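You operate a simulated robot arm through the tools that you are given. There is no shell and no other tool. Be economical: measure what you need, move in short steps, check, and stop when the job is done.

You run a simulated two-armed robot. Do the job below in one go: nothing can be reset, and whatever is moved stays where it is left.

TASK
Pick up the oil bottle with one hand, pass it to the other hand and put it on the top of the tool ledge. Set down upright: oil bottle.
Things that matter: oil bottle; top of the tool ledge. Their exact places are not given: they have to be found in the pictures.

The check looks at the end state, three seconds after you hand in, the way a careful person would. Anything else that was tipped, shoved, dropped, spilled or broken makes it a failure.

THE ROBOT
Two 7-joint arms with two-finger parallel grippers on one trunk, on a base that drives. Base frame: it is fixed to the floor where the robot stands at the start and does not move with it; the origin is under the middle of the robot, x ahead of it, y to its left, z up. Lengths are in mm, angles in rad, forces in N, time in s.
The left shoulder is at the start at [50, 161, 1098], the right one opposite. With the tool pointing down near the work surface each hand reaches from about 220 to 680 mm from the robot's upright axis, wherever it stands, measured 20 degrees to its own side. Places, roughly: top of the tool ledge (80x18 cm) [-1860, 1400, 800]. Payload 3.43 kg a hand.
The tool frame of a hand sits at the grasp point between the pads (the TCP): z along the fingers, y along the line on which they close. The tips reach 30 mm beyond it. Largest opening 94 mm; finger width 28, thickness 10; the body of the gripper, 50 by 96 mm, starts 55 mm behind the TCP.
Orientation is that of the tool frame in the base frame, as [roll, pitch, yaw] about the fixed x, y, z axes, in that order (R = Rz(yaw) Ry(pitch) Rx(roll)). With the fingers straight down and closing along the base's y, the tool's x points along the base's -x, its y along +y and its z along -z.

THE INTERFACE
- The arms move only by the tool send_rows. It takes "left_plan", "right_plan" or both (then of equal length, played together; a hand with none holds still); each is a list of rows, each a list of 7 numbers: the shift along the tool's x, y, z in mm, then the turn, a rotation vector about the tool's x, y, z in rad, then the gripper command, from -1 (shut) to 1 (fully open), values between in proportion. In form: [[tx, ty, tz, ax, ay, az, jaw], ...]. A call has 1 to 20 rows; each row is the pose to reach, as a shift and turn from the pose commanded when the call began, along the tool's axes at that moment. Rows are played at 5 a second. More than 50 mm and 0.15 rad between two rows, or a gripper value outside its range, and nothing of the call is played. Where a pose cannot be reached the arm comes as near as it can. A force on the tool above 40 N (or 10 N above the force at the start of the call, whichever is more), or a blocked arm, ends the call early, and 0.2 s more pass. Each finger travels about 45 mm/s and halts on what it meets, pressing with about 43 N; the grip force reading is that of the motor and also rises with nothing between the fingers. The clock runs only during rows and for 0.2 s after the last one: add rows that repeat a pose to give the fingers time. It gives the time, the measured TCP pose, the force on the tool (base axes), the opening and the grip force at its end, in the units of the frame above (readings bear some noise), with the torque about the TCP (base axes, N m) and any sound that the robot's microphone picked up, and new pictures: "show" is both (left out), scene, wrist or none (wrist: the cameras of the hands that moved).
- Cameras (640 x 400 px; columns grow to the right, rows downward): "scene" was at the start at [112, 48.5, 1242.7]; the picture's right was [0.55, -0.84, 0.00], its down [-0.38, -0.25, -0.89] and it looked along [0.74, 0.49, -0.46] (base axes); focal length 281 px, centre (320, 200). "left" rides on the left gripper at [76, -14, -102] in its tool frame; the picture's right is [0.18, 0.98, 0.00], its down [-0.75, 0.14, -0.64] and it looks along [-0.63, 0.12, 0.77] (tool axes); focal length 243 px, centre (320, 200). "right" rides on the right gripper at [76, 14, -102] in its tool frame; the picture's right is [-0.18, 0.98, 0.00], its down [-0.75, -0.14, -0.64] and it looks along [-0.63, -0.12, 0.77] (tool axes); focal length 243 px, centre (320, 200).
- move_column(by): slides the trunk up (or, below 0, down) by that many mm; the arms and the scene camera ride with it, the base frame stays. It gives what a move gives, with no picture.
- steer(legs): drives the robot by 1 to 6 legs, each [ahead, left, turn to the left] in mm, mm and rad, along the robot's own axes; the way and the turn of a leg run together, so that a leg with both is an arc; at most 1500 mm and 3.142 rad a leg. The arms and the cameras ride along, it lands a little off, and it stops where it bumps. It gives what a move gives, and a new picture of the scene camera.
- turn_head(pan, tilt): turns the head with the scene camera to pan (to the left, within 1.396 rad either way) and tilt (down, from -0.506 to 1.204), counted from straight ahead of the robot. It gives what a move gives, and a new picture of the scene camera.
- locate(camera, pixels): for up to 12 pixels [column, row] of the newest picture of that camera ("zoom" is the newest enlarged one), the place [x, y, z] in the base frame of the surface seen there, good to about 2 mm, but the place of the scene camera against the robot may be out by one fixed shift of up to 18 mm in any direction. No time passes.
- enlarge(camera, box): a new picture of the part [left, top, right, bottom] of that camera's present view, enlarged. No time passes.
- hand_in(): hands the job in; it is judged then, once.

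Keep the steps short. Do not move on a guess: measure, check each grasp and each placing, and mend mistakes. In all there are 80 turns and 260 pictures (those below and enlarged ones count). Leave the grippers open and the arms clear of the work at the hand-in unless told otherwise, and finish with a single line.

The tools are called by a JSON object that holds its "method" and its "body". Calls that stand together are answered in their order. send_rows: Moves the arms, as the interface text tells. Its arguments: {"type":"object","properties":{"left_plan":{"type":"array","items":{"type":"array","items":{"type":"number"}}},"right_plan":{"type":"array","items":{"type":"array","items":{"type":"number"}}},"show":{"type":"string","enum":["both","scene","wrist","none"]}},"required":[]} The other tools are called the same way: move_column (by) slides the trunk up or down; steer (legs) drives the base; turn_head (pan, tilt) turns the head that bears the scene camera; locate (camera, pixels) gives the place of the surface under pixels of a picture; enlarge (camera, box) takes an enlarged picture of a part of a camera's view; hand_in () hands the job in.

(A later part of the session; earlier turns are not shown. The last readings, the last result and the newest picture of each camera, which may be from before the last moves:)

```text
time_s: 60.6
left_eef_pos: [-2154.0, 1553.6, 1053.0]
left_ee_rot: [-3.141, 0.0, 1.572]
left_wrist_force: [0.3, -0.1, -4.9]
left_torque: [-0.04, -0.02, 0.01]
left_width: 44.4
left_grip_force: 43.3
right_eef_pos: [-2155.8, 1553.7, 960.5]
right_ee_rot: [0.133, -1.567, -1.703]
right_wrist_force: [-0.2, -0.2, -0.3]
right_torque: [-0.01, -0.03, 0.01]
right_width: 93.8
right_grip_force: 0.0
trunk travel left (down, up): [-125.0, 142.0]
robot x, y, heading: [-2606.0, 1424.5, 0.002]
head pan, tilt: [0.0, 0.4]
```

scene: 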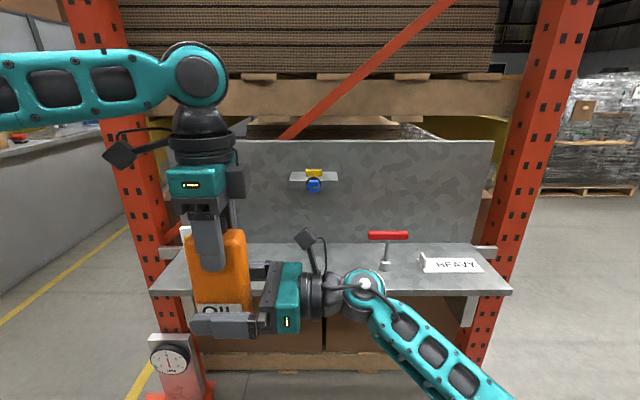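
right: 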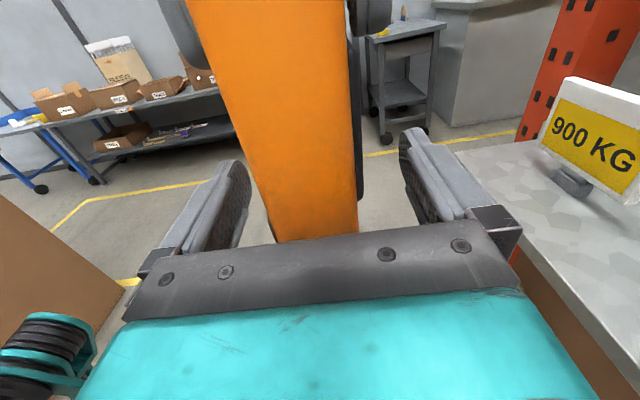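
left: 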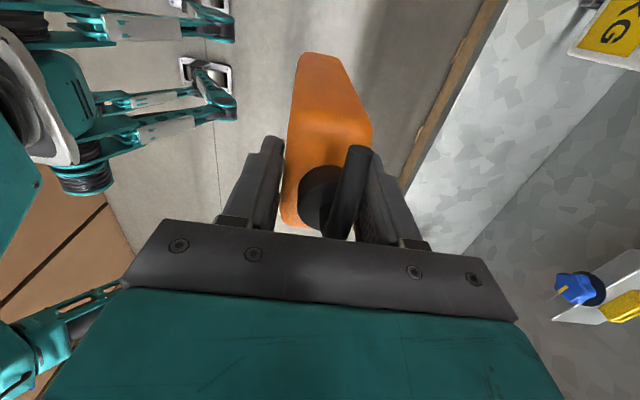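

The bottle sits centrally between the right fingers. I'll close the right hand while the left still holds.

{"method": "send_rows", "body": {"right_plan": [[0, 0, 0, 0, 0, 0, 0], [0, 0, 0, 0, 0, 0, -1], [0, 0, 0, 0, 0, 0, -1], [0, 0, 0, 0, 0, 0, -1], [0, 0, 0, 0, 0, 0, -1], [0, 0, 0, 0, 0, 0, -1], [0, 0, 0, 0, 0, 0, -1]], "show": "wrist"}}

```text
time_s: 62.2
left_eef_pos: [-2154.0, 1553.1, 1053.8]
left_ee_rot: [-3.141, 0.001, 1.571]
left_wrist_force: [4.5, 1.1, -5.9]
left_torque: [-0.04, -0.56, 0.06]
left_width: 44.2
left_grip_force: 43.4
right_eef_pos: [-2156.7, 1554.1, 960.0]
right_ee_rot: [0.043, -1.567, -1.611]
right_wrist_force: [-3.4, 0.2, 0.1]
right_torque: [0.04, 0.13, -0.1]
right_width: 44.4
right_grip_force: 43.1
trunk travel left (down, up): [-125.0, 142.0]
robot x, y, heading: [-2606.6, 1420.9, -0.001]
head pan, tilt: [0.0, 0.4]
```

right: 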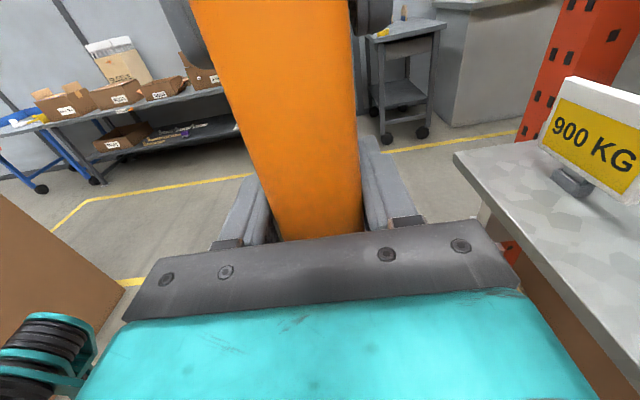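

The right hand grips at 44 mm and 43 N. I'll open the left to about 75 mm and raise it straight up.

{"method": "send_rows", "body": {"left_plan": [[0, 0, 0, 0, 0, 0, 0.2], [0, 0, 0, 0, 0, 0, 0.5], [0, 0, 0, 0, 0, 0, 0.5], [0, 0, 0, 0, 0, 0, 0.5], [0, 0, -15, 0, 0, 0, 0.5], [0, 0, -35, 0, 0, 0, 0.5], [0, 0, -60, 0, 0, 0, 0.5], [0, 0, -90, 0, 0, 0, 0.5], [0, 0, -120, 0, 0, 0, 0.5], [0, 0, -120, 0, 0, 0, 0.5]]}}

```text
time_s: 64.4
left_eef_pos: [-2170.7, 1577.1, 1157.3]
left_ee_rot: [-3.141, 0.0, 1.571]
left_wrist_force: [-0.1, -0.2, 0.0]
left_torque: [0.0, -0.04, -0.03]
left_width: 70.7
left_grip_force: 0.0
left hand out of reach, approached as far as the arm can: row 6, 7, 8, 9, 10
right_eef_pos: [-2155.9, 1553.7, 960.8]
right_ee_rot: [0.165, -1.566, -1.737]
right_wrist_force: [0.4, 0.4, 0.4]
right_torque: [-0.04, 0.0, 0.01]
right_width: 44.1
right_grip_force: 42.9
trunk travel left (down, up): [-125.0, 142.0]
robot x, y, heading: [-2606.2, 1423.1, -0.006]
head pan, tilt: [0.0, 0.4]
```

scene: 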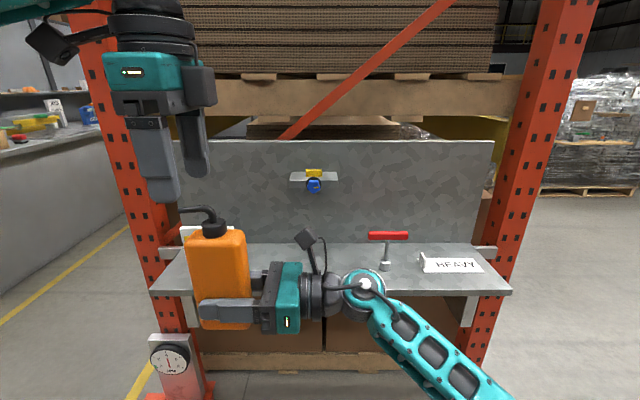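
left: 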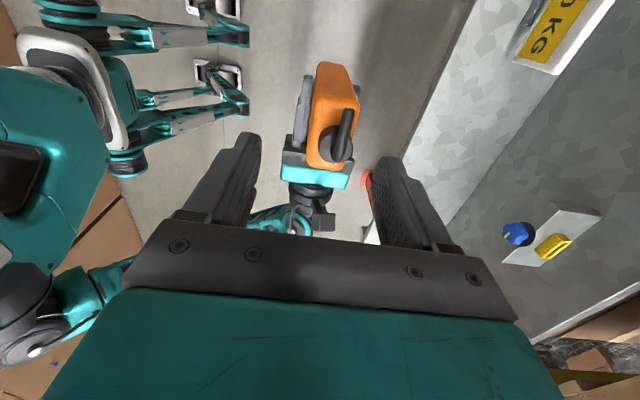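

The right hand holds it. I'll move the left hand away to the left and back, rechecking the right-hand force.

{"method": "send_rows", "body": {"left_plan": [[30, -15, 0, 0, 0, 0, 1], [60, -30, 0, 0, 0, 0, 1], [90, -45, 0, 0, 0, 0, 1], [120, -65, 0, 0, 0, 0, 1], [150, -85, 0, 0, 0, 0, 1], [180, -105, 0, 0, 0, 0, 1], [210, -120, 0, 0, 0, 0, 1], [240, -135, 0, 0, 0, 0, 1], [240, -135, 0, 0, 0, 0, 1]]}}

```text
time_s: 66.4
left_eef_pos: [-2304.6, 1818.2, 1155.9]
left_ee_rot: [-3.14, -0.001, 1.569]
left_wrist_force: [0.5, -0.1, -0.3]
left_torque: [0.02, -0.01, -0.02]
left_width: 94.0
left_grip_force: 0.1
right_eef_pos: [-2155.0, 1553.9, 959.6]
right_ee_rot: [0.092, -1.567, -1.662]
right_wrist_force: [-0.8, -0.3, -0.3]
right_torque: [-0.03, 0.04, -0.04]
right_width: 44.3
right_grip_force: 42.5
trunk travel left (down, up): [-125.0, 142.0]
robot x, y, heading: [-2604.2, 1423.6, -0.003]
head pan, tilt: [0.0, 0.4]
```

scene: 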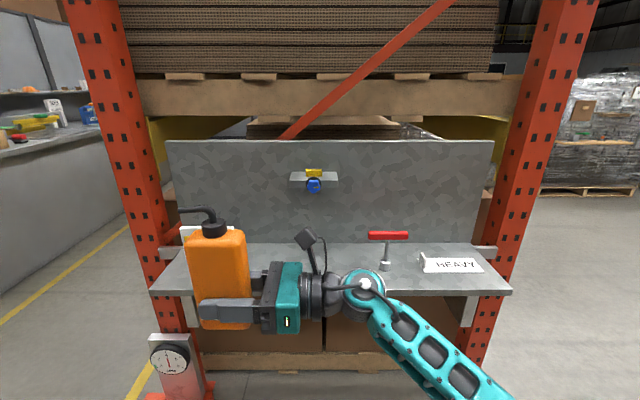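
left: 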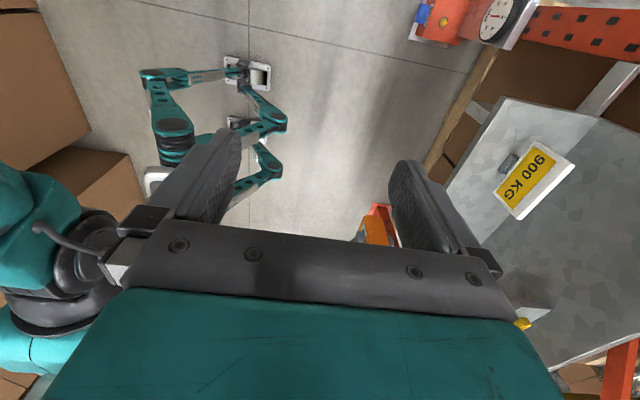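

Bottle secure in the right hand. Next I'll rotate the right hand by 0.65 rad about vertical, toward the ledge. That keeps the hand clear of the red-handled tool when placing.

{"method": "send_rows", "body": {"right_plan": [[0, 0, 0, -0.08, 0, 0, -1], [0, 0, 0, -0.16, 0, 0, -1], [0, 0, 0, -0.24, 0, 0, -1], [0, 0, 0, -0.32, 0, 0, -1], [0, 0, 0, -0.4, 0, 0, -1], [0, 0, 0, -0.48, 0, 0, -1], [0, 0, 0, -0.56, 0, 0, -1], [0, 0, 0, -0.65, 0, 0, -1], [0, 0, 0, -0.65, 0, 0, -1]]}}

```text
time_s: 68.4
left_eef_pos: [-2303.8, 1817.9, 1157.0]
left_ee_rot: [-3.14, 0.0, 1.57]
left_wrist_force: [-0.6, 0.2, -1.0]
left_torque: [-0.03, 0.0, -0.03]
left_width: 94.0
left_grip_force: 0.0
right_eef_pos: [-2156.8, 1553.0, 959.5]
right_ee_rot: [-0.649, -1.567, -1.573]
right_wrist_force: [-1.1, 0.4, 0.1]
right_torque: [-0.01, 0.01, 0.0]
right_width: 44.1
right_grip_force: 42.7
trunk travel left (down, up): [-125.0, 142.0]
robot x, y, heading: [-2606.0, 1422.1, 0.002]
head pan, tilt: [0.0, 0.4]
```

scene: 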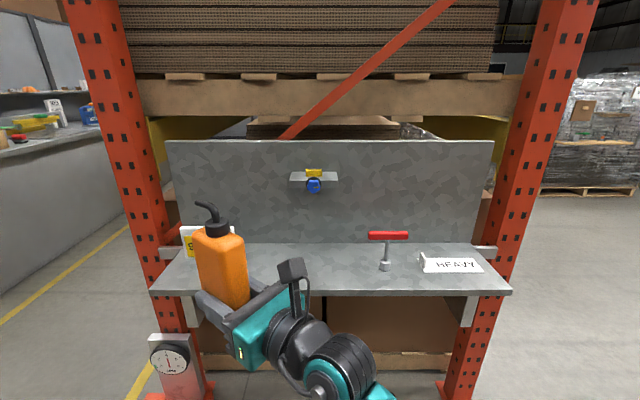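
right: 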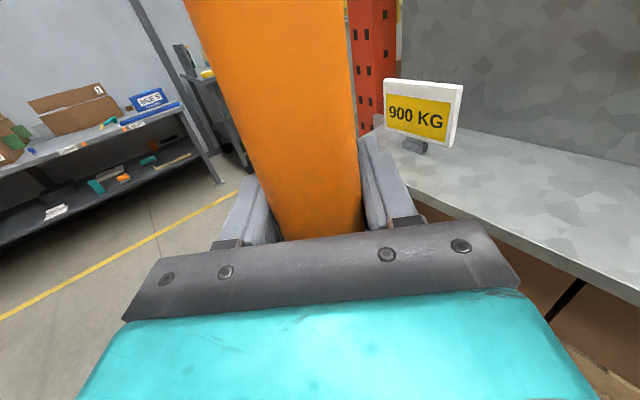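

Rotated cleanly. Using the wrist camera, which has no offset, I'll measure the ledge height and the sign.

{"method": "locate", "body": {"camera": "right", "pixels": [[455, 180], [520, 190], [480, 195], [600, 230], [450, 145], [462, 85], [415, 150], [500, 225], [560, 258]]}}

{"method": "locate", "body": {"camera": "left", "pixels": [[470, 190], [530, 220], [575, 155], [440, 150], [515, 215], [505, 160], [480, 110]]}}

```text
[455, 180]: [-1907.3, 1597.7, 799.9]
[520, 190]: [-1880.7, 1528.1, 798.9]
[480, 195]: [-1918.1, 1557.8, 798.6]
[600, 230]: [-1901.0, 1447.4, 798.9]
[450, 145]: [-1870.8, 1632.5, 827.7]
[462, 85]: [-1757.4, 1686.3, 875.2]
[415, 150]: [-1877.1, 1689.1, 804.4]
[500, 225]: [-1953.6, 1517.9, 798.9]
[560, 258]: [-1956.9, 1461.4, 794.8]
```

```text
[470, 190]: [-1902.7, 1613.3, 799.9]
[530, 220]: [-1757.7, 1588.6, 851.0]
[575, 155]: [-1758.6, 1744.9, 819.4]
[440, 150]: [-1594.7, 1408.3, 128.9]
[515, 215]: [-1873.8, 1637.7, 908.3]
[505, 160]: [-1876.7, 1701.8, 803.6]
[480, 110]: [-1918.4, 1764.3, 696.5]
```

The ledge top is at z≈799 and the sign's edge at y≈1632. Target for the bottle is (−1893, 1520). I'll drive forward 255 mm and right 33 mm, with the bottle bottom at z≈911, well above the ledge.

{"method": "steer", "body": {"legs": [[255, -33, 0]]}}

{"method": "send_rows", "body": {"right_plan": [[0, 0, 0, 0, 0, 0, -1]], "show": "wrist"}}

```text
time_s: 70.3
left_eef_pos: [-2051.8, 1784.9, 1155.3]
left_ee_rot: [-3.136, 0.0, 1.57]
left_wrist_force: [0.9, 0.4, -0.4]
left_torque: [0.0, 0.02, -0.02]
left_width: 94.1
left_grip_force: 0.1
right_eef_pos: [-1904.7, 1519.7, 959.5]
right_ee_rot: [-0.662, -1.567, -1.557]
right_wrist_force: [0.4, -0.2, 0.9]
right_torque: [-0.03, 0.02, -0.04]
right_width: 44.3
right_grip_force: 43.0
trunk travel left (down, up): [-125.0, 142.0]
robot x, y, heading: [-2352.7, 1387.1, 0.001]
head pan, tilt: [0.0, 0.4]
```

scene: 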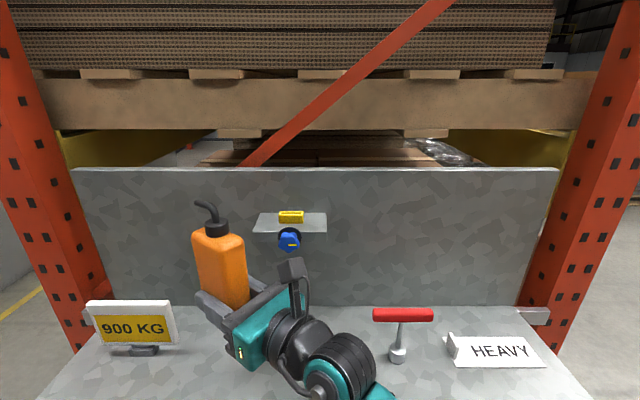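

```text
time_s: 70.7
left_eef_pos: [-2052.4, 1783.0, 1155.7]
left_ee_rot: [-3.139, 0.0, 1.571]
left_wrist_force: [-0.1, -0.5, 0.2]
left_torque: [-0.02, -0.01, 0.02]
left_width: 94.1
left_grip_force: 0.1
right_eef_pos: [-1904.5, 1520.9, 959.9]
right_ee_rot: [-1.27, -1.569, -0.951]
right_wrist_force: [0.7, 0.2, -0.3]
right_torque: [-0.02, 0.05, -0.02]
right_width: 44.0
right_grip_force: 43.1
trunk travel left (down, up): [-125.0, 142.0]
robot x, y, heading: [-2352.0, 1390.6, -0.001]
head pan, tilt: [0.0, 0.4]
```

right: 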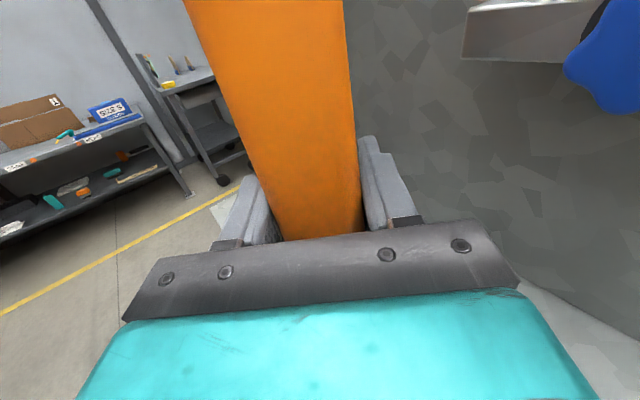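

I'm at (−1904.5, 1520.5, 960). Before lowering I'll check where the right wrist and forearm sit relative to the ledge edge (x=−1957) and the red tool.

{"method": "locate", "body": {"camera": "scene", "pixels": [[335, 340], [345, 385], [365, 375], [388, 392], [310, 325], [300, 345], [270, 300], [293, 265], [403, 315], [398, 355], [245, 360], [430, 315]]}}

{"method": "turn_head", "body": {"pan": 0.0, "tilt": 0.8}}

```text
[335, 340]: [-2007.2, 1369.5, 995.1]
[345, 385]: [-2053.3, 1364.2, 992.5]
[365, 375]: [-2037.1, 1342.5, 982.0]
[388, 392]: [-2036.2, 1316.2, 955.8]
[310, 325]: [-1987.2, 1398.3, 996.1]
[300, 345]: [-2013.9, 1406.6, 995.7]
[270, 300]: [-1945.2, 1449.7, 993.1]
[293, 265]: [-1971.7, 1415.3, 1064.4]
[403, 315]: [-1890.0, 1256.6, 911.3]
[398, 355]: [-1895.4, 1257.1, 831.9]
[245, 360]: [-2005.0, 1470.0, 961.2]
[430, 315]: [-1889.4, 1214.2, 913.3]
```

```text
time_s: 71.5
left_eef_pos: [-2052.3, 1784.5, 1155.6]
left_ee_rot: [-3.139, 0.0, 1.571]
left_wrist_force: [0.8, -0.5, 0.3]
left_torque: [0.0, -0.01, 0.04]
left_width: 94.0
left_grip_force: 0.0
right_eef_pos: [-1904.1, 1520.0, 959.6]
right_ee_rot: [-0.593, -1.569, -1.626]
right_wrist_force: [0.2, 0.1, 0.8]
right_torque: [-0.01, 0.04, -0.01]
right_width: 44.7
right_grip_force: 43.2
trunk travel left (down, up): [-125.0, 142.0]
robot x, y, heading: [-2350.0, 1387.9, 0.003]
head pan, tilt: [0.0, 0.799]
```

scene: 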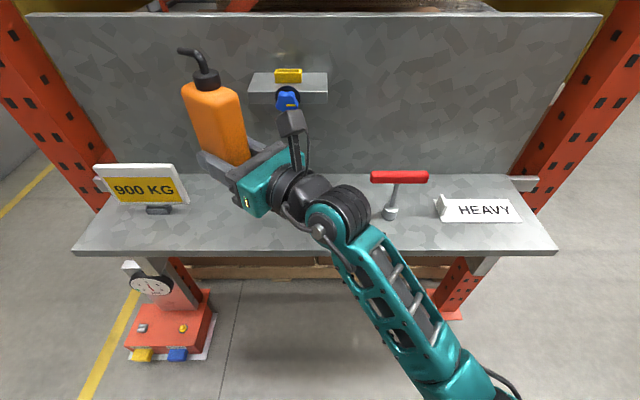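

The wrist and forearm are in front of the ledge edge, with the hand clear of the red tool (its handle ends at y≈1300). The current x of −1904 keeps the wrist off the edge and the whole bottle base on the ledge. I'll lower the trunk by 90 mm.

{"method": "move_column", "body": {"by": -90}}

{"method": "turn_head", "body": {"pan": 0.1, "tilt": 0.75}}

{"method": "enlarge", "body": {"camera": "scene", "box": [160, 60, 420, 260]}}

```text
time_s: 72.8
left_eef_pos: [-2052.4, 1784.3, 1065.0]
left_ee_rot: [3.141, 0.001, 1.572]
left_wrist_force: [0.0, 0.6, 0.4]
left_torque: [-0.02, 0.01, 0.03]
left_width: 94.2
left_grip_force: 0.1
right_eef_pos: [-1904.2, 1520.0, 870.1]
right_ee_rot: [-0.577, -1.567, -1.644]
right_wrist_force: [0.4, -1.2, 0.1]
right_torque: [-0.01, 0.02, -0.01]
right_width: 44.1
right_grip_force: 43.1
trunk travel left (down, up): [-35.0, 232.0]
robot x, y, heading: [-2355.9, 1394.1, 0.001]
head pan, tilt: [0.0, 0.799]
```

```text
time_s: 73.5
left_eef_pos: [-2052.5, 1784.3, 1064.2]
left_ee_rot: [-3.141, -0.001, 1.572]
left_wrist_force: [-0.1, 0.2, -0.7]
left_torque: [-0.01, -0.03, 0.0]
left_width: 94.1
left_grip_force: 0.1
right_eef_pos: [-1904.6, 1519.6, 870.4]
right_ee_rot: [-0.633, -1.569, -1.587]
right_wrist_force: [0.3, -0.2, -0.4]
right_torque: [-0.01, 0.02, -0.02]
right_width: 44.6
right_grip_force: 43.0
trunk travel left (down, up): [-35.0, 232.0]
robot x, y, heading: [-2351.3, 1391.9, -0.001]
head pan, tilt: [0.099, 0.75]
```

scene: 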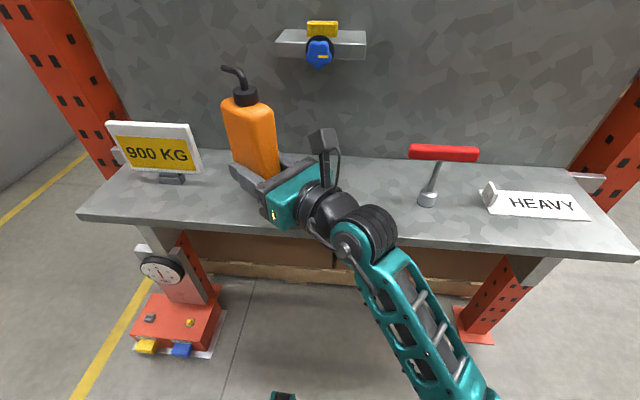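

```text
2.00 times, centred on (290, 160) of scene
```

zoom: 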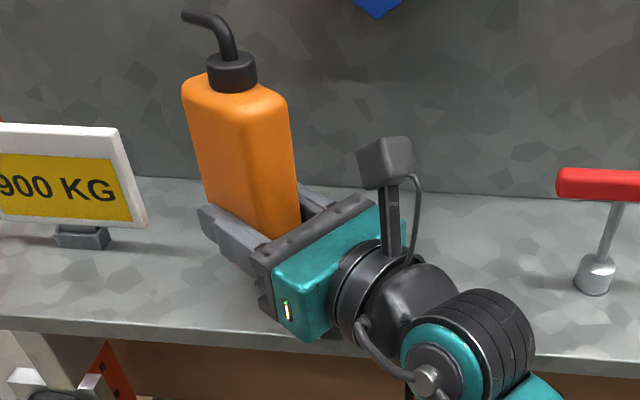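

The bottle bottom is about 22 mm above the ledge. I'll lower slowly by 18 with the arm, then in small steps while watching the force.

{"method": "send_rows", "body": {"right_plan": [[-6, 0, 0, 0, 0, 0, -1], [-11, 0, 0, 0, 0, 0, -1], [-15, 0, 0, 0, 0, 0, -1], [-18, 0, 0, 0, 0, 0, -1], [-18, 0, 0, 0, 0, 0, -1]], "show": "both"}}

{"method": "enlarge", "body": {"camera": "scene", "box": [180, 60, 440, 260]}}

```text
time_s: 74.7
left_eef_pos: [-2051.9, 1784.2, 1065.2]
left_ee_rot: [-3.14, 0.0, 1.57]
left_wrist_force: [0.7, 0.7, 0.2]
left_torque: [0.01, -0.01, 0.02]
left_width: 94.1
left_grip_force: 0.1
right_eef_pos: [-1905.4, 1518.2, 852.1]
right_ee_rot: [-0.674, -1.566, -1.544]
right_wrist_force: [0.7, 0.4, 0.2]
right_torque: [-0.03, 0.01, -0.01]
right_width: 44.3
right_grip_force: 42.9
trunk travel left (down, up): [-35.0, 232.0]
robot x, y, heading: [-2352.9, 1389.9, 0.001]
head pan, tilt: [0.099, 0.75]
```

scene: 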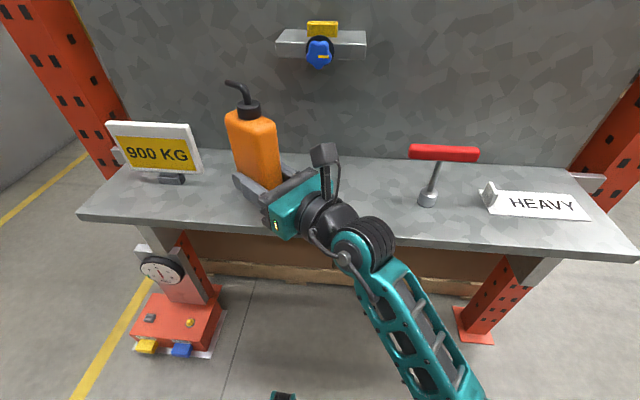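
right: 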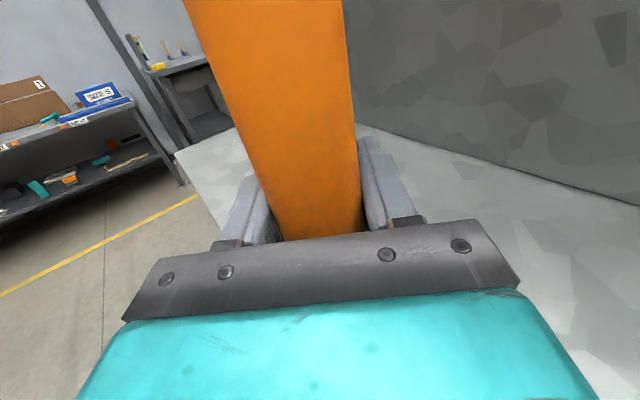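

```text
2.00 times, centred on (310, 160) of scene
```

zoom: 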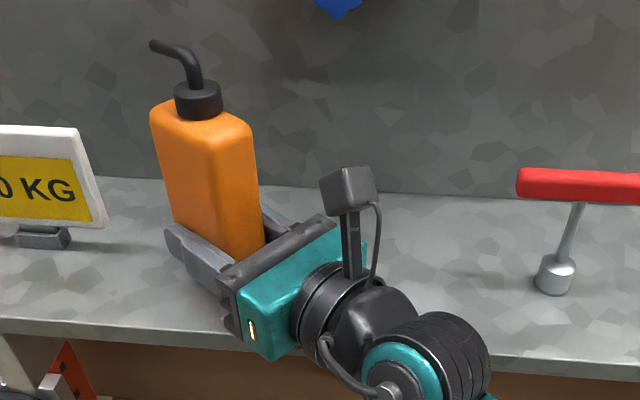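

No contact yet, with the bottom at about 803. I'll continue in 1 mm steps to −4.

{"method": "send_rows", "body": {"right_plan": [[-1, 0, 0, 0, 0, 0, -1], [-2, 0, 0, 0, 0, 0, -1], [-3, 0, 0, 0, 0, 0, -1], [-4, 0, 0, 0, 0, 0, -1], [-4, 0, 0, 0, 0, 0, -1]], "show": "none"}}

```text
time_s: 75.9
left_eef_pos: [-2054.3, 1784.6, 1065.9]
left_ee_rot: [3.14, 0.0, 1.57]
left_wrist_force: [0.2, 0.4, -0.3]
left_torque: [-0.01, 0.03, 0.05]
left_width: 94.1
left_grip_force: 0.1
right_eef_pos: [-1902.3, 1515.7, 852.5]
right_ee_rot: [1.145, -1.552, 2.913]
right_wrist_force: [-1.4, 7.5, 19.8]
right_torque: [0.38, 0.67, -0.13]
right_width: 44.3
right_grip_force: 43.1
trunk travel left (down, up): [-35.0, 232.0]
robot x, y, heading: [-2357.7, 1390.4, -0.0]
head pan, tilt: [0.099, 0.75]
```

Contact: 20 N upward at TCP z≈852.5, located by the torque near the bottle's robot-side bottom edge. I'll back off the press slightly and check the bottle's tilt before releasing.

{"method": "send_rows", "body": {"right_plan": [[2, 0, 0, 0, 0, 0, -1], [2, 0, 0, 0, 0, 0, -1]], "show": "both"}}

{"method": "enlarge", "body": {"camera": "scene", "box": [210, 70, 330, 230]}}

{"method": "locate", "body": {"camera": "right", "pixels": [[265, 20], [285, 120], [300, 210], [230, 40], [250, 120], [320, 40], [330, 120], [340, 200]]}}

```text
time_s: 76.5
left_eef_pos: [-2054.5, 1783.4, 1066.7]
left_ee_rot: [3.141, 0.0, 1.571]
left_wrist_force: [-0.2, -0.6, 0.2]
left_torque: [-0.01, 0.01, 0.02]
left_width: 93.8
left_grip_force: 0.0
right_eef_pos: [-1901.7, 1514.2, 851.2]
right_ee_rot: [1.469, -1.544, 2.591]
right_wrist_force: [-4.4, 7.6, 19.6]
right_torque: [1.06, 0.4, 0.1]
right_width: 44.3
right_grip_force: 43.4
trunk travel left (down, up): [-35.0, 232.0]
robot x, y, heading: [-2352.6, 1389.0, -0.001]
head pan, tilt: [0.099, 0.75]
```

scene: 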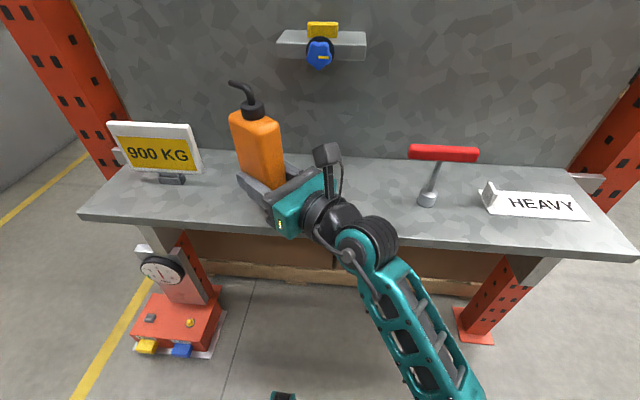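
right: 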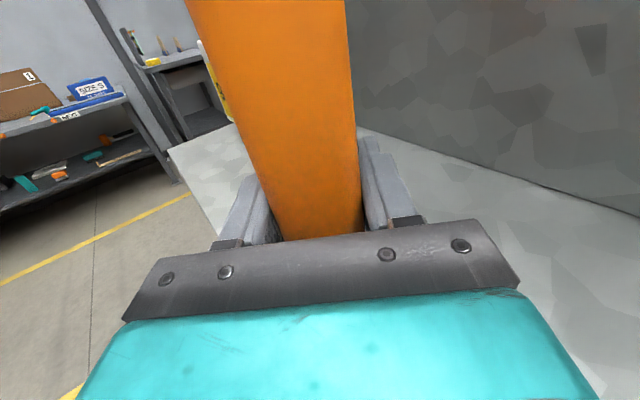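

```text
2.50 times, centred on (270, 150) of scene
```

zoom: 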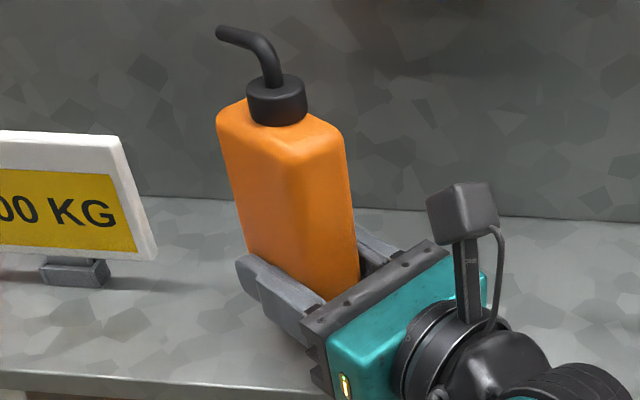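

```text
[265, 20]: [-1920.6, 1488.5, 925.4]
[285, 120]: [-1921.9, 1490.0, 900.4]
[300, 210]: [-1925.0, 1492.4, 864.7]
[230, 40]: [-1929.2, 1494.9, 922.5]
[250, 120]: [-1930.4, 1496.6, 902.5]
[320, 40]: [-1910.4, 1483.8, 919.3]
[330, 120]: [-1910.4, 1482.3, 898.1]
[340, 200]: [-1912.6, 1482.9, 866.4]
```

The press didn't ease and the hand drifted a little, with a 1.5° roll. I'll lift 5 mm to see whether pose and force return to normal.

{"method": "send_rows", "body": {"right_plan": [[3, 0, 0, 0, 0, 0, -1], [5, 0, 0, 0, 0, 0, -1], [5, 0, 0, 0, 0, 0, -1], [5, 0, 0, 0, 0, 0, -1]], "show": "none"}}

```text
time_s: 77.5
left_eef_pos: [-2054.2, 1784.4, 1065.3]
left_ee_rot: [3.14, -0.001, 1.572]
left_wrist_force: [-0.2, 0.1, -0.6]
left_torque: [0.0, -0.01, -0.01]
left_width: 94.2
left_grip_force: 0.1
right_eef_pos: [-1901.3, 1510.2, 851.3]
right_ee_rot: [1.82, -1.532, 2.233]
right_wrist_force: [-3.9, 5.2, 15.5]
right_torque: [1.16, 0.02, 0.25]
right_width: 44.5
right_grip_force: 43.1
trunk travel left (down, up): [-35.0, 232.0]
robot x, y, heading: [-2356.7, 1387.5, -0.006]
head pan, tilt: [0.099, 0.75]
```

The hand didn't rise as commanded, so something else is touching. I'll look at the scene before moving further.

{"method": "turn_head", "body": {"pan": -0.05, "tilt": 1.0}}

{"method": "enlarge", "body": {"camera": "scene", "box": [180, 40, 440, 220]}}

{"method": "enlarge", "body": {"camera": "left", "box": [320, 0, 640, 400]}}

```text
time_s: 78.2
left_eef_pos: [-2054.2, 1783.6, 1066.6]
left_ee_rot: [3.139, -0.001, 1.57]
left_wrist_force: [-0.7, -1.2, -0.4]
left_torque: [0.02, 0.0, -0.03]
left_width: 94.2
left_grip_force: 0.1
right_eef_pos: [-1900.2, 1509.4, 851.7]
right_ee_rot: [1.839, -1.531, 2.217]
right_wrist_force: [-6.4, 2.0, 15.6]
right_torque: [0.86, 0.15, 0.19]
right_width: 44.2
right_grip_force: 43.3
trunk travel left (down, up): [-35.0, 232.0]
robot x, y, heading: [-2349.7, 1390.2, 0.002]
head pan, tilt: [-0.051, 1.0]
```

scene: 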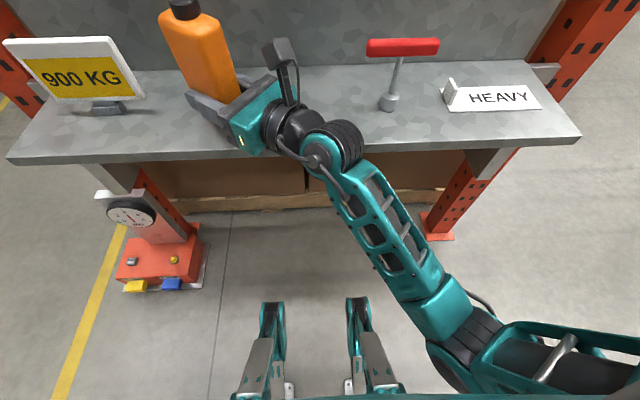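

```text
2.22 times, centred on (310, 130) of scene
```

zoom: 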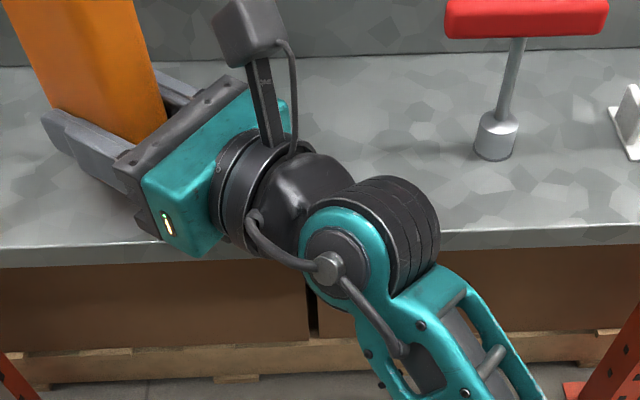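

```text
1.00 times, centred on (480, 200) of left (not enlarged: the box is as wide or as high as the picture)
```

zoom: 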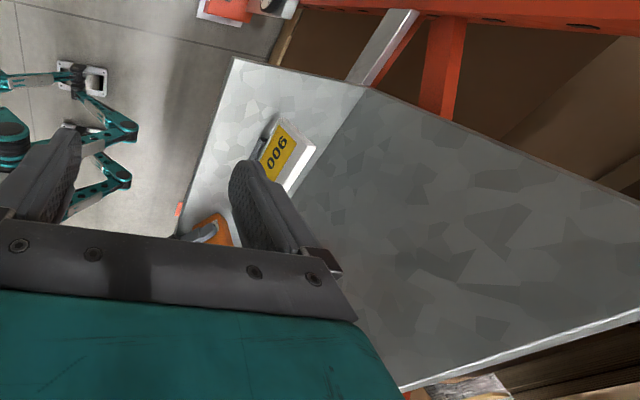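

The black wrist joint looks jammed against the ledge's front edge. I'll raise the trunk 25 mm to free it and check the reading.

{"method": "move_column", "body": {"by": 25}}

{"method": "send_rows", "body": {"right_plan": [[0, 0, 0, 0, 0, 0, -1]]}}

```text
time_s: 78.9
left_eef_pos: [-2053.3, 1784.9, 1089.7]
left_ee_rot: [-3.14, 0.0, 1.571]
left_wrist_force: [-0.7, -0.2, -0.2]
left_torque: [0.02, 0.0, -0.01]
left_width: 93.9
left_grip_force: 0.1
right_eef_pos: [-1899.0, 1509.8, 872.9]
right_ee_rot: [2.08, -1.531, 1.976]
right_wrist_force: [-0.8, 0.1, -0.1]
right_torque: [-0.03, -0.01, 0.0]
right_width: 44.5
right_grip_force: 42.8
trunk travel left (down, up): [-60.0, 207.0]
robot x, y, heading: [-2351.9, 1388.5, -0.005]
head pan, tilt: [-0.051, 1.0]
```

```text
time_s: 79.3
left_eef_pos: [-2051.8, 1784.8, 1090.4]
left_ee_rot: [-3.139, 0.0, 1.571]
left_wrist_force: [0.2, -0.7, -0.7]
left_torque: [0.0, -0.02, -0.01]
left_width: 94.0
left_grip_force: 0.0
right_eef_pos: [-1898.6, 1509.9, 874.1]
right_ee_rot: [2.003, -1.533, 2.052]
right_wrist_force: [0.1, -0.5, 0.4]
right_torque: [-0.06, 0.02, 0.01]
right_width: 44.3
right_grip_force: 42.1
trunk travel left (down, up): [-60.0, 207.0]
robot x, y, heading: [-2354.7, 1390.4, -0.005]
head pan, tilt: [-0.051, 1.0]
```

scene: 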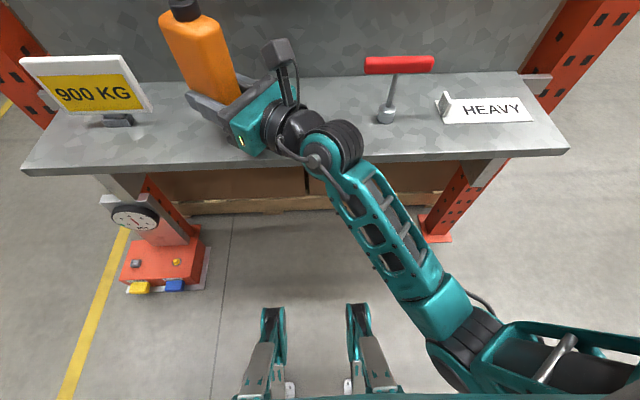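
right: 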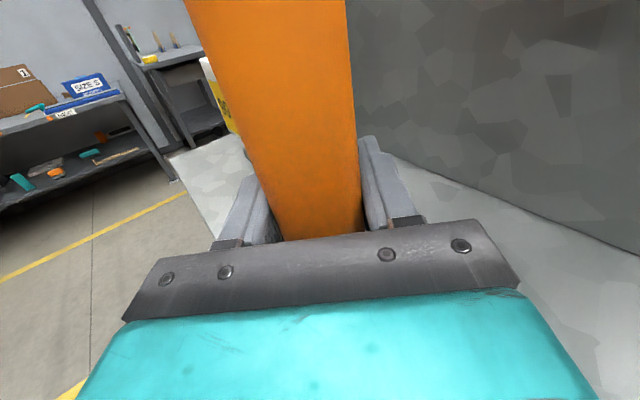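

Free again, and the bottle is still firmly held. To keep the wrist off the ledge I'll turn the base about 0.35 rad right, so the hand approaches more squarely. First I'll measure the base's front legs and the floor device for clearance.

{"method": "locate", "body": {"camera": "scene", "pixels": [[272, 305], [357, 300], [290, 385], [348, 385], [140, 288], [172, 288], [205, 260], [130, 215], [120, 280], [240, 140], [340, 160], [275, 130]]}}

```text
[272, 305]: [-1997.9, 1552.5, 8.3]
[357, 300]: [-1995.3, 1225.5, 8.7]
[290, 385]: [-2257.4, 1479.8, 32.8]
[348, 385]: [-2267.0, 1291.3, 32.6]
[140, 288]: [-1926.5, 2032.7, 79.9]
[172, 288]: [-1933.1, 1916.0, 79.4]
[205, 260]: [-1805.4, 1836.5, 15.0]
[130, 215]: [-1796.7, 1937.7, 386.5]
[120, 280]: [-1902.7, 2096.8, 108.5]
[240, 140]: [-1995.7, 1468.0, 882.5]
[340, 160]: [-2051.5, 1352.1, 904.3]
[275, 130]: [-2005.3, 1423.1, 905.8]
```

The front legs reach about 355 mm ahead at floor level, and there's room. I'll raise the trunk 60 mm, pull the left hand back, then shift left 170 mm while turning right 0.35 rad.

{"method": "move_column", "body": {"by": 60}}

{"method": "send_rows", "body": {"left_plan": [[0, -30, 0, 0, 0, 0, 1], [0, -60, 0, 0, 0, 0, 1], [0, -80, 0, 0, 0, 0, 1], [0, -80, 0, 0, 0, 0, 1]], "show": "none"}}

{"method": "steer", "body": {"legs": [[-12, 170, -0.35]]}}

```text
time_s: 80.3
left_eef_pos: [-2052.5, 1782.9, 1150.0]
left_ee_rot: [-3.14, 0.001, 1.57]
left_wrist_force: [0.5, 0.2, 1.1]
left_torque: [0.0, 0.01, 0.0]
left_width: 94.1
left_grip_force: 0.0
right_eef_pos: [-1897.7, 1508.9, 933.9]
right_ee_rot: [2.003, -1.532, 2.051]
right_wrist_force: [-0.8, -0.1, -0.4]
right_torque: [-0.02, 0.04, -0.03]
right_width: 44.4
right_grip_force: 42.4
trunk travel left (down, up): [-120.0, 147.0]
robot x, y, heading: [-2355.1, 1393.0, -0.001]
head pan, tilt: [-0.051, 1.0]
```

```text
time_s: 81.3
left_eef_pos: [-2132.3, 1783.8, 1151.1]
left_ee_rot: [-3.141, 0.0, 1.57]
left_wrist_force: [0.3, 0.0, -0.1]
left_torque: [-0.02, 0.03, -0.01]
left_width: 93.9
left_grip_force: 0.1
right_eef_pos: [-1898.6, 1509.0, 933.2]
right_ee_rot: [1.995, -1.532, 2.06]
right_wrist_force: [0.3, -0.4, 0.7]
right_torque: [0.04, 0.01, 0.02]
right_width: 44.3
right_grip_force: 42.7
trunk travel left (down, up): [-120.0, 147.0]
robot x, y, heading: [-2349.6, 1390.7, -0.002]
head pan, tilt: [-0.051, 1.0]
```

```text
time_s: 83.5
left_eef_pos: [-1993.3, 1852.2, 1150.8]
left_ee_rot: [-3.141, -0.001, 1.222]
left_wrist_force: [-0.4, 0.0, -0.7]
left_torque: [-0.02, 0.0, 0.0]
left_width: 94.2
left_grip_force: 0.1
right_eef_pos: [-1867.0, 1514.5, 934.1]
right_ee_rot: [1.995, -1.532, 1.71]
right_wrist_force: [0.2, -0.2, -0.6]
right_torque: [0.01, 0.03, 0.04]
right_width: 44.1
right_grip_force: 43.0
trunk travel left (down, up): [-120.0, 147.0]
robot x, y, heading: [-2331.1, 1555.3, -0.349]
head pan, tilt: [-0.051, 1.0]
```

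scene: 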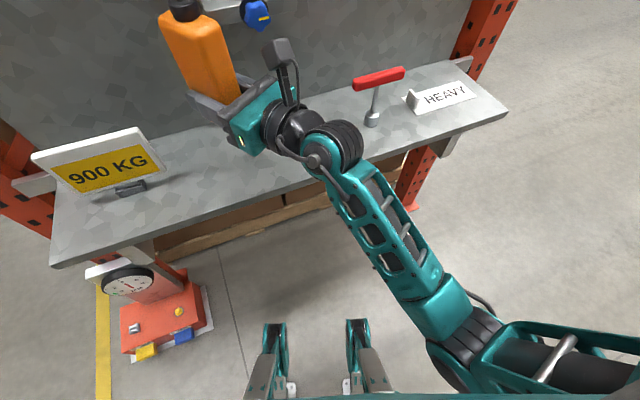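

Now the hand points about 57° toward the ledge. The bottle is at (−1867, 1514). I'll pull back 28 mm in x and remove the 2° lean with the arm.

{"method": "send_rows", "body": {"right_plan": [[0, -5, -8, 0, 0.005, 0.012, -1], [0, -10, -16, 0, 0.011, 0.024, -1], [0, -15, -24, 0, 0.016, 0.035, -1], [0, -15, -24, 0, 0.016, 0.035, -1]], "show": "both"}}

```text
time_s: 84.5
left_eef_pos: [-1993.6, 1852.6, 1150.3]
left_ee_rot: [-3.141, 0.001, 1.221]
left_wrist_force: [0.0, 1.1, 0.0]
left_torque: [0.02, 0.0, -0.03]
left_width: 93.9
left_grip_force: 0.2
right_eef_pos: [-1884.7, 1503.7, 949.3]
right_ee_rot: [1.24, -1.51, 2.451]
right_wrist_force: [-0.2, -0.5, -0.8]
right_torque: [-0.03, 0.03, -0.03]
right_width: 44.2
right_grip_force: 43.1
trunk travel left (down, up): [-120.0, 147.0]
robot x, y, heading: [-2336.9, 1560.5, -0.35]
head pan, tilt: [-0.051, 1.0]
```

scene: 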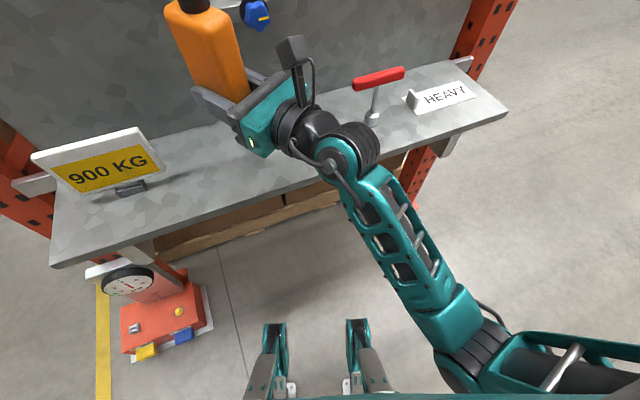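
right: 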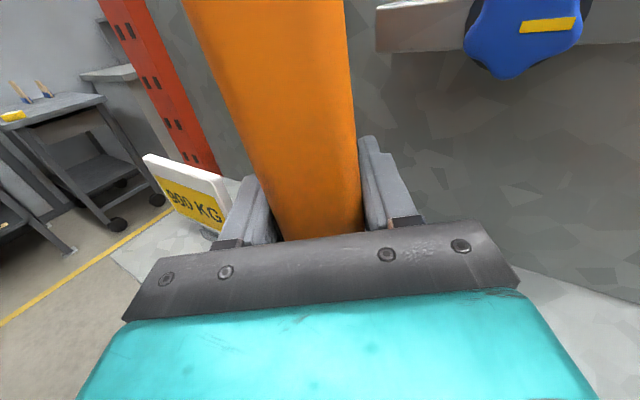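

The arm isn't tracking well because it's near a wrist joint limit. I'll back the base about 40 mm, then restore the arm to its earlier good relative pose, turned 0.2 rad back away from the limit.

{"method": "steer", "body": {"legs": [[-38, -14, 0]]}}

{"method": "send_rows", "body": {"right_plan": [[1, -2, 5, 0.044, -0.003, 0.012, -1], [2.4, -3.6, 11, 0.089, -0.005, 0.024, -1], [3.6, -5.4, 16, 0.133, -0.008, 0.036, -1], [4.8, -7.2, 21.5, 0.178, -0.01, 0.048, -1], [6, -9, 27, 0.222, -0.013, 0.0595, -1], [6, -9, 27, 0.222, -0.013, 0.0595, -1], [6, -9, 27, 0.222, -0.013, 0.0595, -1]], "show": "both"}}

```text
time_s: 85.3
left_eef_pos: [-2033.1, 1852.6, 1151.4]
left_ee_rot: [3.141, -0.002, 1.218]
left_wrist_force: [-0.3, -0.3, -0.4]
left_torque: [-0.03, 0.01, -0.01]
left_width: 94.1
left_grip_force: 0.0
right_eef_pos: [-1926.9, 1503.5, 947.3]
right_ee_rot: [1.273, -1.512, 2.418]
right_wrist_force: [-0.3, 0.2, -0.2]
right_torque: [0.02, 0.01, -0.02]
right_width: 44.5
right_grip_force: 43.0
trunk travel left (down, up): [-120.0, 147.0]
robot x, y, heading: [-2373.5, 1555.0, -0.347]
head pan, tilt: [-0.051, 1.0]
```

scene: 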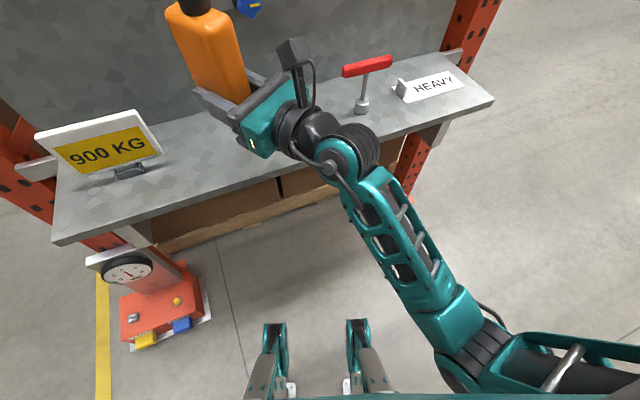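

```text
time_s: 86.9
left_eef_pos: [-2031.6, 1852.5, 1150.4]
left_ee_rot: [-3.139, 0.001, 1.219]
left_wrist_force: [-0.1, -0.2, 0.4]
left_torque: [-0.02, 0.0, -0.01]
left_width: 94.2
left_grip_force: 0.1
right_eef_pos: [-1906.4, 1524.9, 952.7]
right_ee_rot: [-2.78, -1.567, 0.411]
right_wrist_force: [0.1, 0.6, 0.4]
right_torque: [-0.01, 0.01, 0.01]
right_width: 44.2
right_grip_force: 42.9
trunk travel left (down, up): [-120.0, 147.0]
robot x, y, heading: [-2375.2, 1552.7, -0.35]
head pan, tilt: [-0.051, 1.0]
```

scene: 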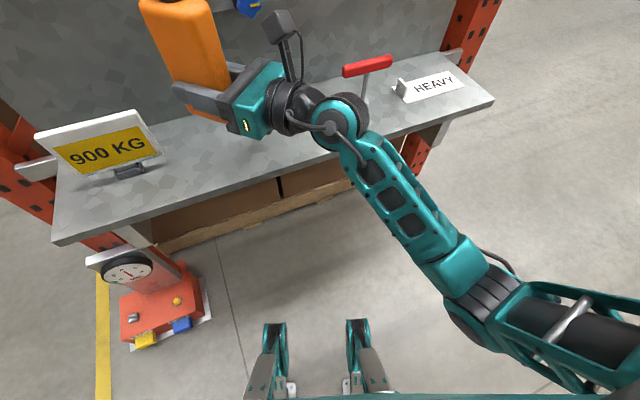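
right: 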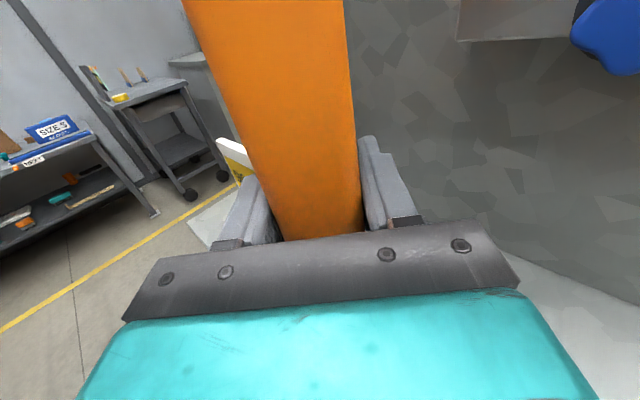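

Upright again (pitch −1.567) and holding at (−1906, 1525, 953). Only the trunk will lower it now, so the arm pose stays put: 93 mm first.

{"method": "move_column", "body": {"by": -93}}

{"method": "turn_head", "body": {"pan": 0.2, "tilt": 0.8}}

{"method": "enlarge", "body": {"camera": "scene", "box": [180, 40, 440, 240]}}

```text
time_s: 88.2
left_eef_pos: [-2033.3, 1851.7, 1057.9]
left_ee_rot: [-3.14, 0.0, 1.221]
left_wrist_force: [0.2, 0.8, -0.2]
left_torque: [-0.01, 0.0, 0.01]
left_width: 94.2
left_grip_force: 0.0
right_eef_pos: [-1907.5, 1523.7, 860.8]
right_ee_rot: [-2.678, -1.568, 0.308]
right_wrist_force: [0.0, -1.0, 0.0]
right_torque: [0.0, -0.01, 0.02]
right_width: 44.3
right_grip_force: 43.0
trunk travel left (down, up): [-27.0, 240.0]
robot x, y, heading: [-2376.1, 1557.7, -0.351]
head pan, tilt: [-0.051, 1.0]
```

```text
time_s: 89.0
left_eef_pos: [-2032.6, 1851.7, 1058.0]
left_ee_rot: [-3.139, 0.0, 1.22]
left_wrist_force: [0.2, 0.3, -0.7]
left_torque: [0.0, -0.02, 0.01]
left_width: 94.1
left_grip_force: 0.1
right_eef_pos: [-1907.8, 1525.0, 860.6]
right_ee_rot: [-2.716, -1.568, 0.348]
right_wrist_force: [-0.6, -0.1, -0.2]
right_torque: [-0.01, 0.05, -0.05]
right_width: 44.3
right_grip_force: 43.3
trunk travel left (down, up): [-27.0, 240.0]
robot x, y, heading: [-2374.9, 1556.8, -0.351]
head pan, tilt: [0.201, 0.799]
```

scene: 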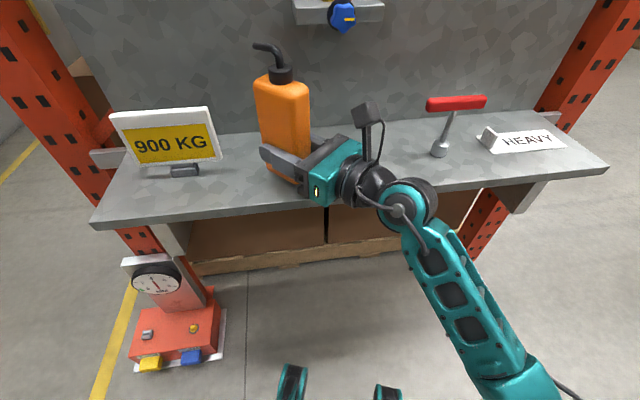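

```text
2.00 times, centred on (310, 140) of scene
```

zoom: 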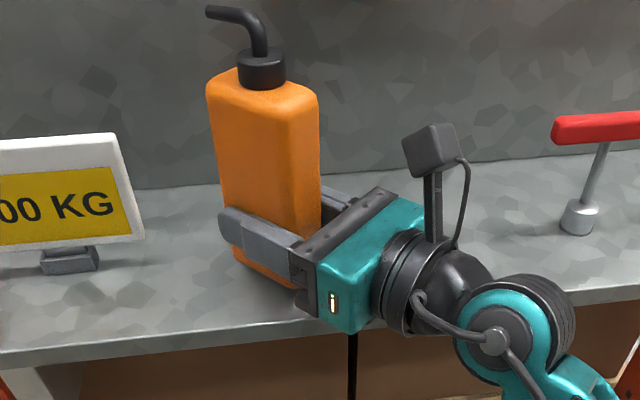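

Upright with the base just above the ledge. I'll measure the bottle's lower edge, face and ledge edge in the zoom.

{"method": "locate", "body": {"camera": "zoom", "pixels": [[240, 258], [280, 282], [262, 268], [225, 150], [300, 150], [250, 320], [250, 300], [200, 345], [270, 110]]}}

{"method": "move_column", "body": {"by": -7}}

```text
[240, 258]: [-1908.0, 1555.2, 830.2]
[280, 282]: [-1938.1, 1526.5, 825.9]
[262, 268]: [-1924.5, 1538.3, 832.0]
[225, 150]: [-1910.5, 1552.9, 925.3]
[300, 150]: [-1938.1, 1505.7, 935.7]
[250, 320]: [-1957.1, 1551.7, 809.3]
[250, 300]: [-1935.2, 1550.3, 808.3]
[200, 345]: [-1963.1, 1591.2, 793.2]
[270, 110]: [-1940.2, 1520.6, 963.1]
```

```text
time_s: 89.5
left_eef_pos: [-2032.5, 1851.4, 1049.8]
left_ee_rot: [-3.14, 0.001, 1.22]
left_wrist_force: [-0.1, 0.6, -0.2]
left_torque: [-0.02, -0.02, -0.04]
left_width: 94.1
left_grip_force: 0.1
right_eef_pos: [-1907.9, 1524.7, 853.6]
right_ee_rot: [-2.725, -1.569, 0.356]
right_wrist_force: [-0.2, 0.3, -0.3]
right_torque: [0.0, -0.01, 0.02]
right_width: 44.0
right_grip_force: 43.2
trunk travel left (down, up): [-20.0, 247.0]
robot x, y, heading: [-2380.2, 1558.0, -0.351]
head pan, tilt: [0.201, 0.799]
```

No contact at 853.6. I'll continue down in small trunk steps.

{"method": "move_column", "body": {"by": -2.5}}

{"method": "move_column", "body": {"by": -1.5}}

```text
time_s: 90.1
left_eef_pos: [-2032.9, 1852.7, 1047.7]
left_ee_rot: [3.141, 0.0, 1.221]
left_wrist_force: [0.7, -0.7, 0.1]
left_torque: [0.02, 0.0, -0.01]
left_width: 93.8
left_grip_force: 0.1
right_eef_pos: [-1907.2, 1525.2, 851.5]
right_ee_rot: [0.581, -1.57, -2.95]
right_wrist_force: [0.3, 1.0, 0.1]
right_torque: [-0.03, 0.11, 0.02]
right_width: 44.4
right_grip_force: 43.1
trunk travel left (down, up): [-18.0, 249.0]
robot x, y, heading: [-2377.8, 1557.1, -0.352]
head pan, tilt: [0.201, 0.799]
```

```text
time_s: 90.6
left_eef_pos: [-2032.6, 1852.2, 1047.3]
left_ee_rot: [3.141, -0.001, 1.219]
left_wrist_force: [0.6, -0.7, 0.2]
left_torque: [-0.03, -0.01, 0.02]
left_width: 93.7
left_grip_force: 0.0
right_eef_pos: [-1908.4, 1524.3, 850.8]
right_ee_rot: [0.049, -1.57, -2.421]
right_wrist_force: [1.5, -0.9, 5.7]
right_torque: [-0.13, 0.3, 0.09]
right_width: 44.4
right_grip_force: 42.7
trunk travel left (down, up): [-16.0, 251.0]
robot x, y, heading: [-2375.0, 1557.6, -0.359]
head pan, tilt: [0.201, 0.799]
```

Contact: 5.7 N at z≈851 with the hand level. One more millimetre to seat it, then check.

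{"method": "move_column", "body": {"by": -1.2}}

{"method": "enlarge", "body": {"camera": "scene", "box": [220, 40, 380, 220]}}

```text
time_s: 91.1
left_eef_pos: [-2033.4, 1851.6, 1046.1]
left_ee_rot: [3.141, 0.0, 1.219]
left_wrist_force: [-0.1, -0.5, -1.1]
left_torque: [-0.01, -0.03, -0.03]
left_width: 94.0
left_grip_force: 0.1
right_eef_pos: [-1907.4, 1523.6, 851.1]
right_ee_rot: [0.202, -1.566, -2.574]
right_wrist_force: [3.3, -1.3, 16.0]
right_torque: [-0.19, 0.54, 0.08]
right_width: 44.3
right_grip_force: 42.9
trunk travel left (down, up): [-15.0, 252.0]
robot x, y, heading: [-2375.7, 1557.0, -0.349]
head pan, tilt: [0.201, 0.799]
```

```text
2.22 times, centred on (300, 130) of scene
```

zoom: 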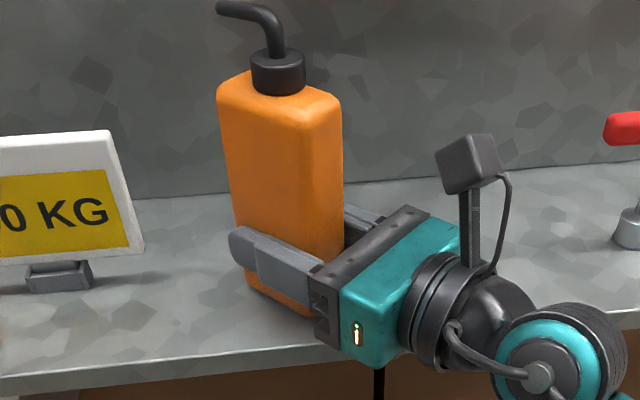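

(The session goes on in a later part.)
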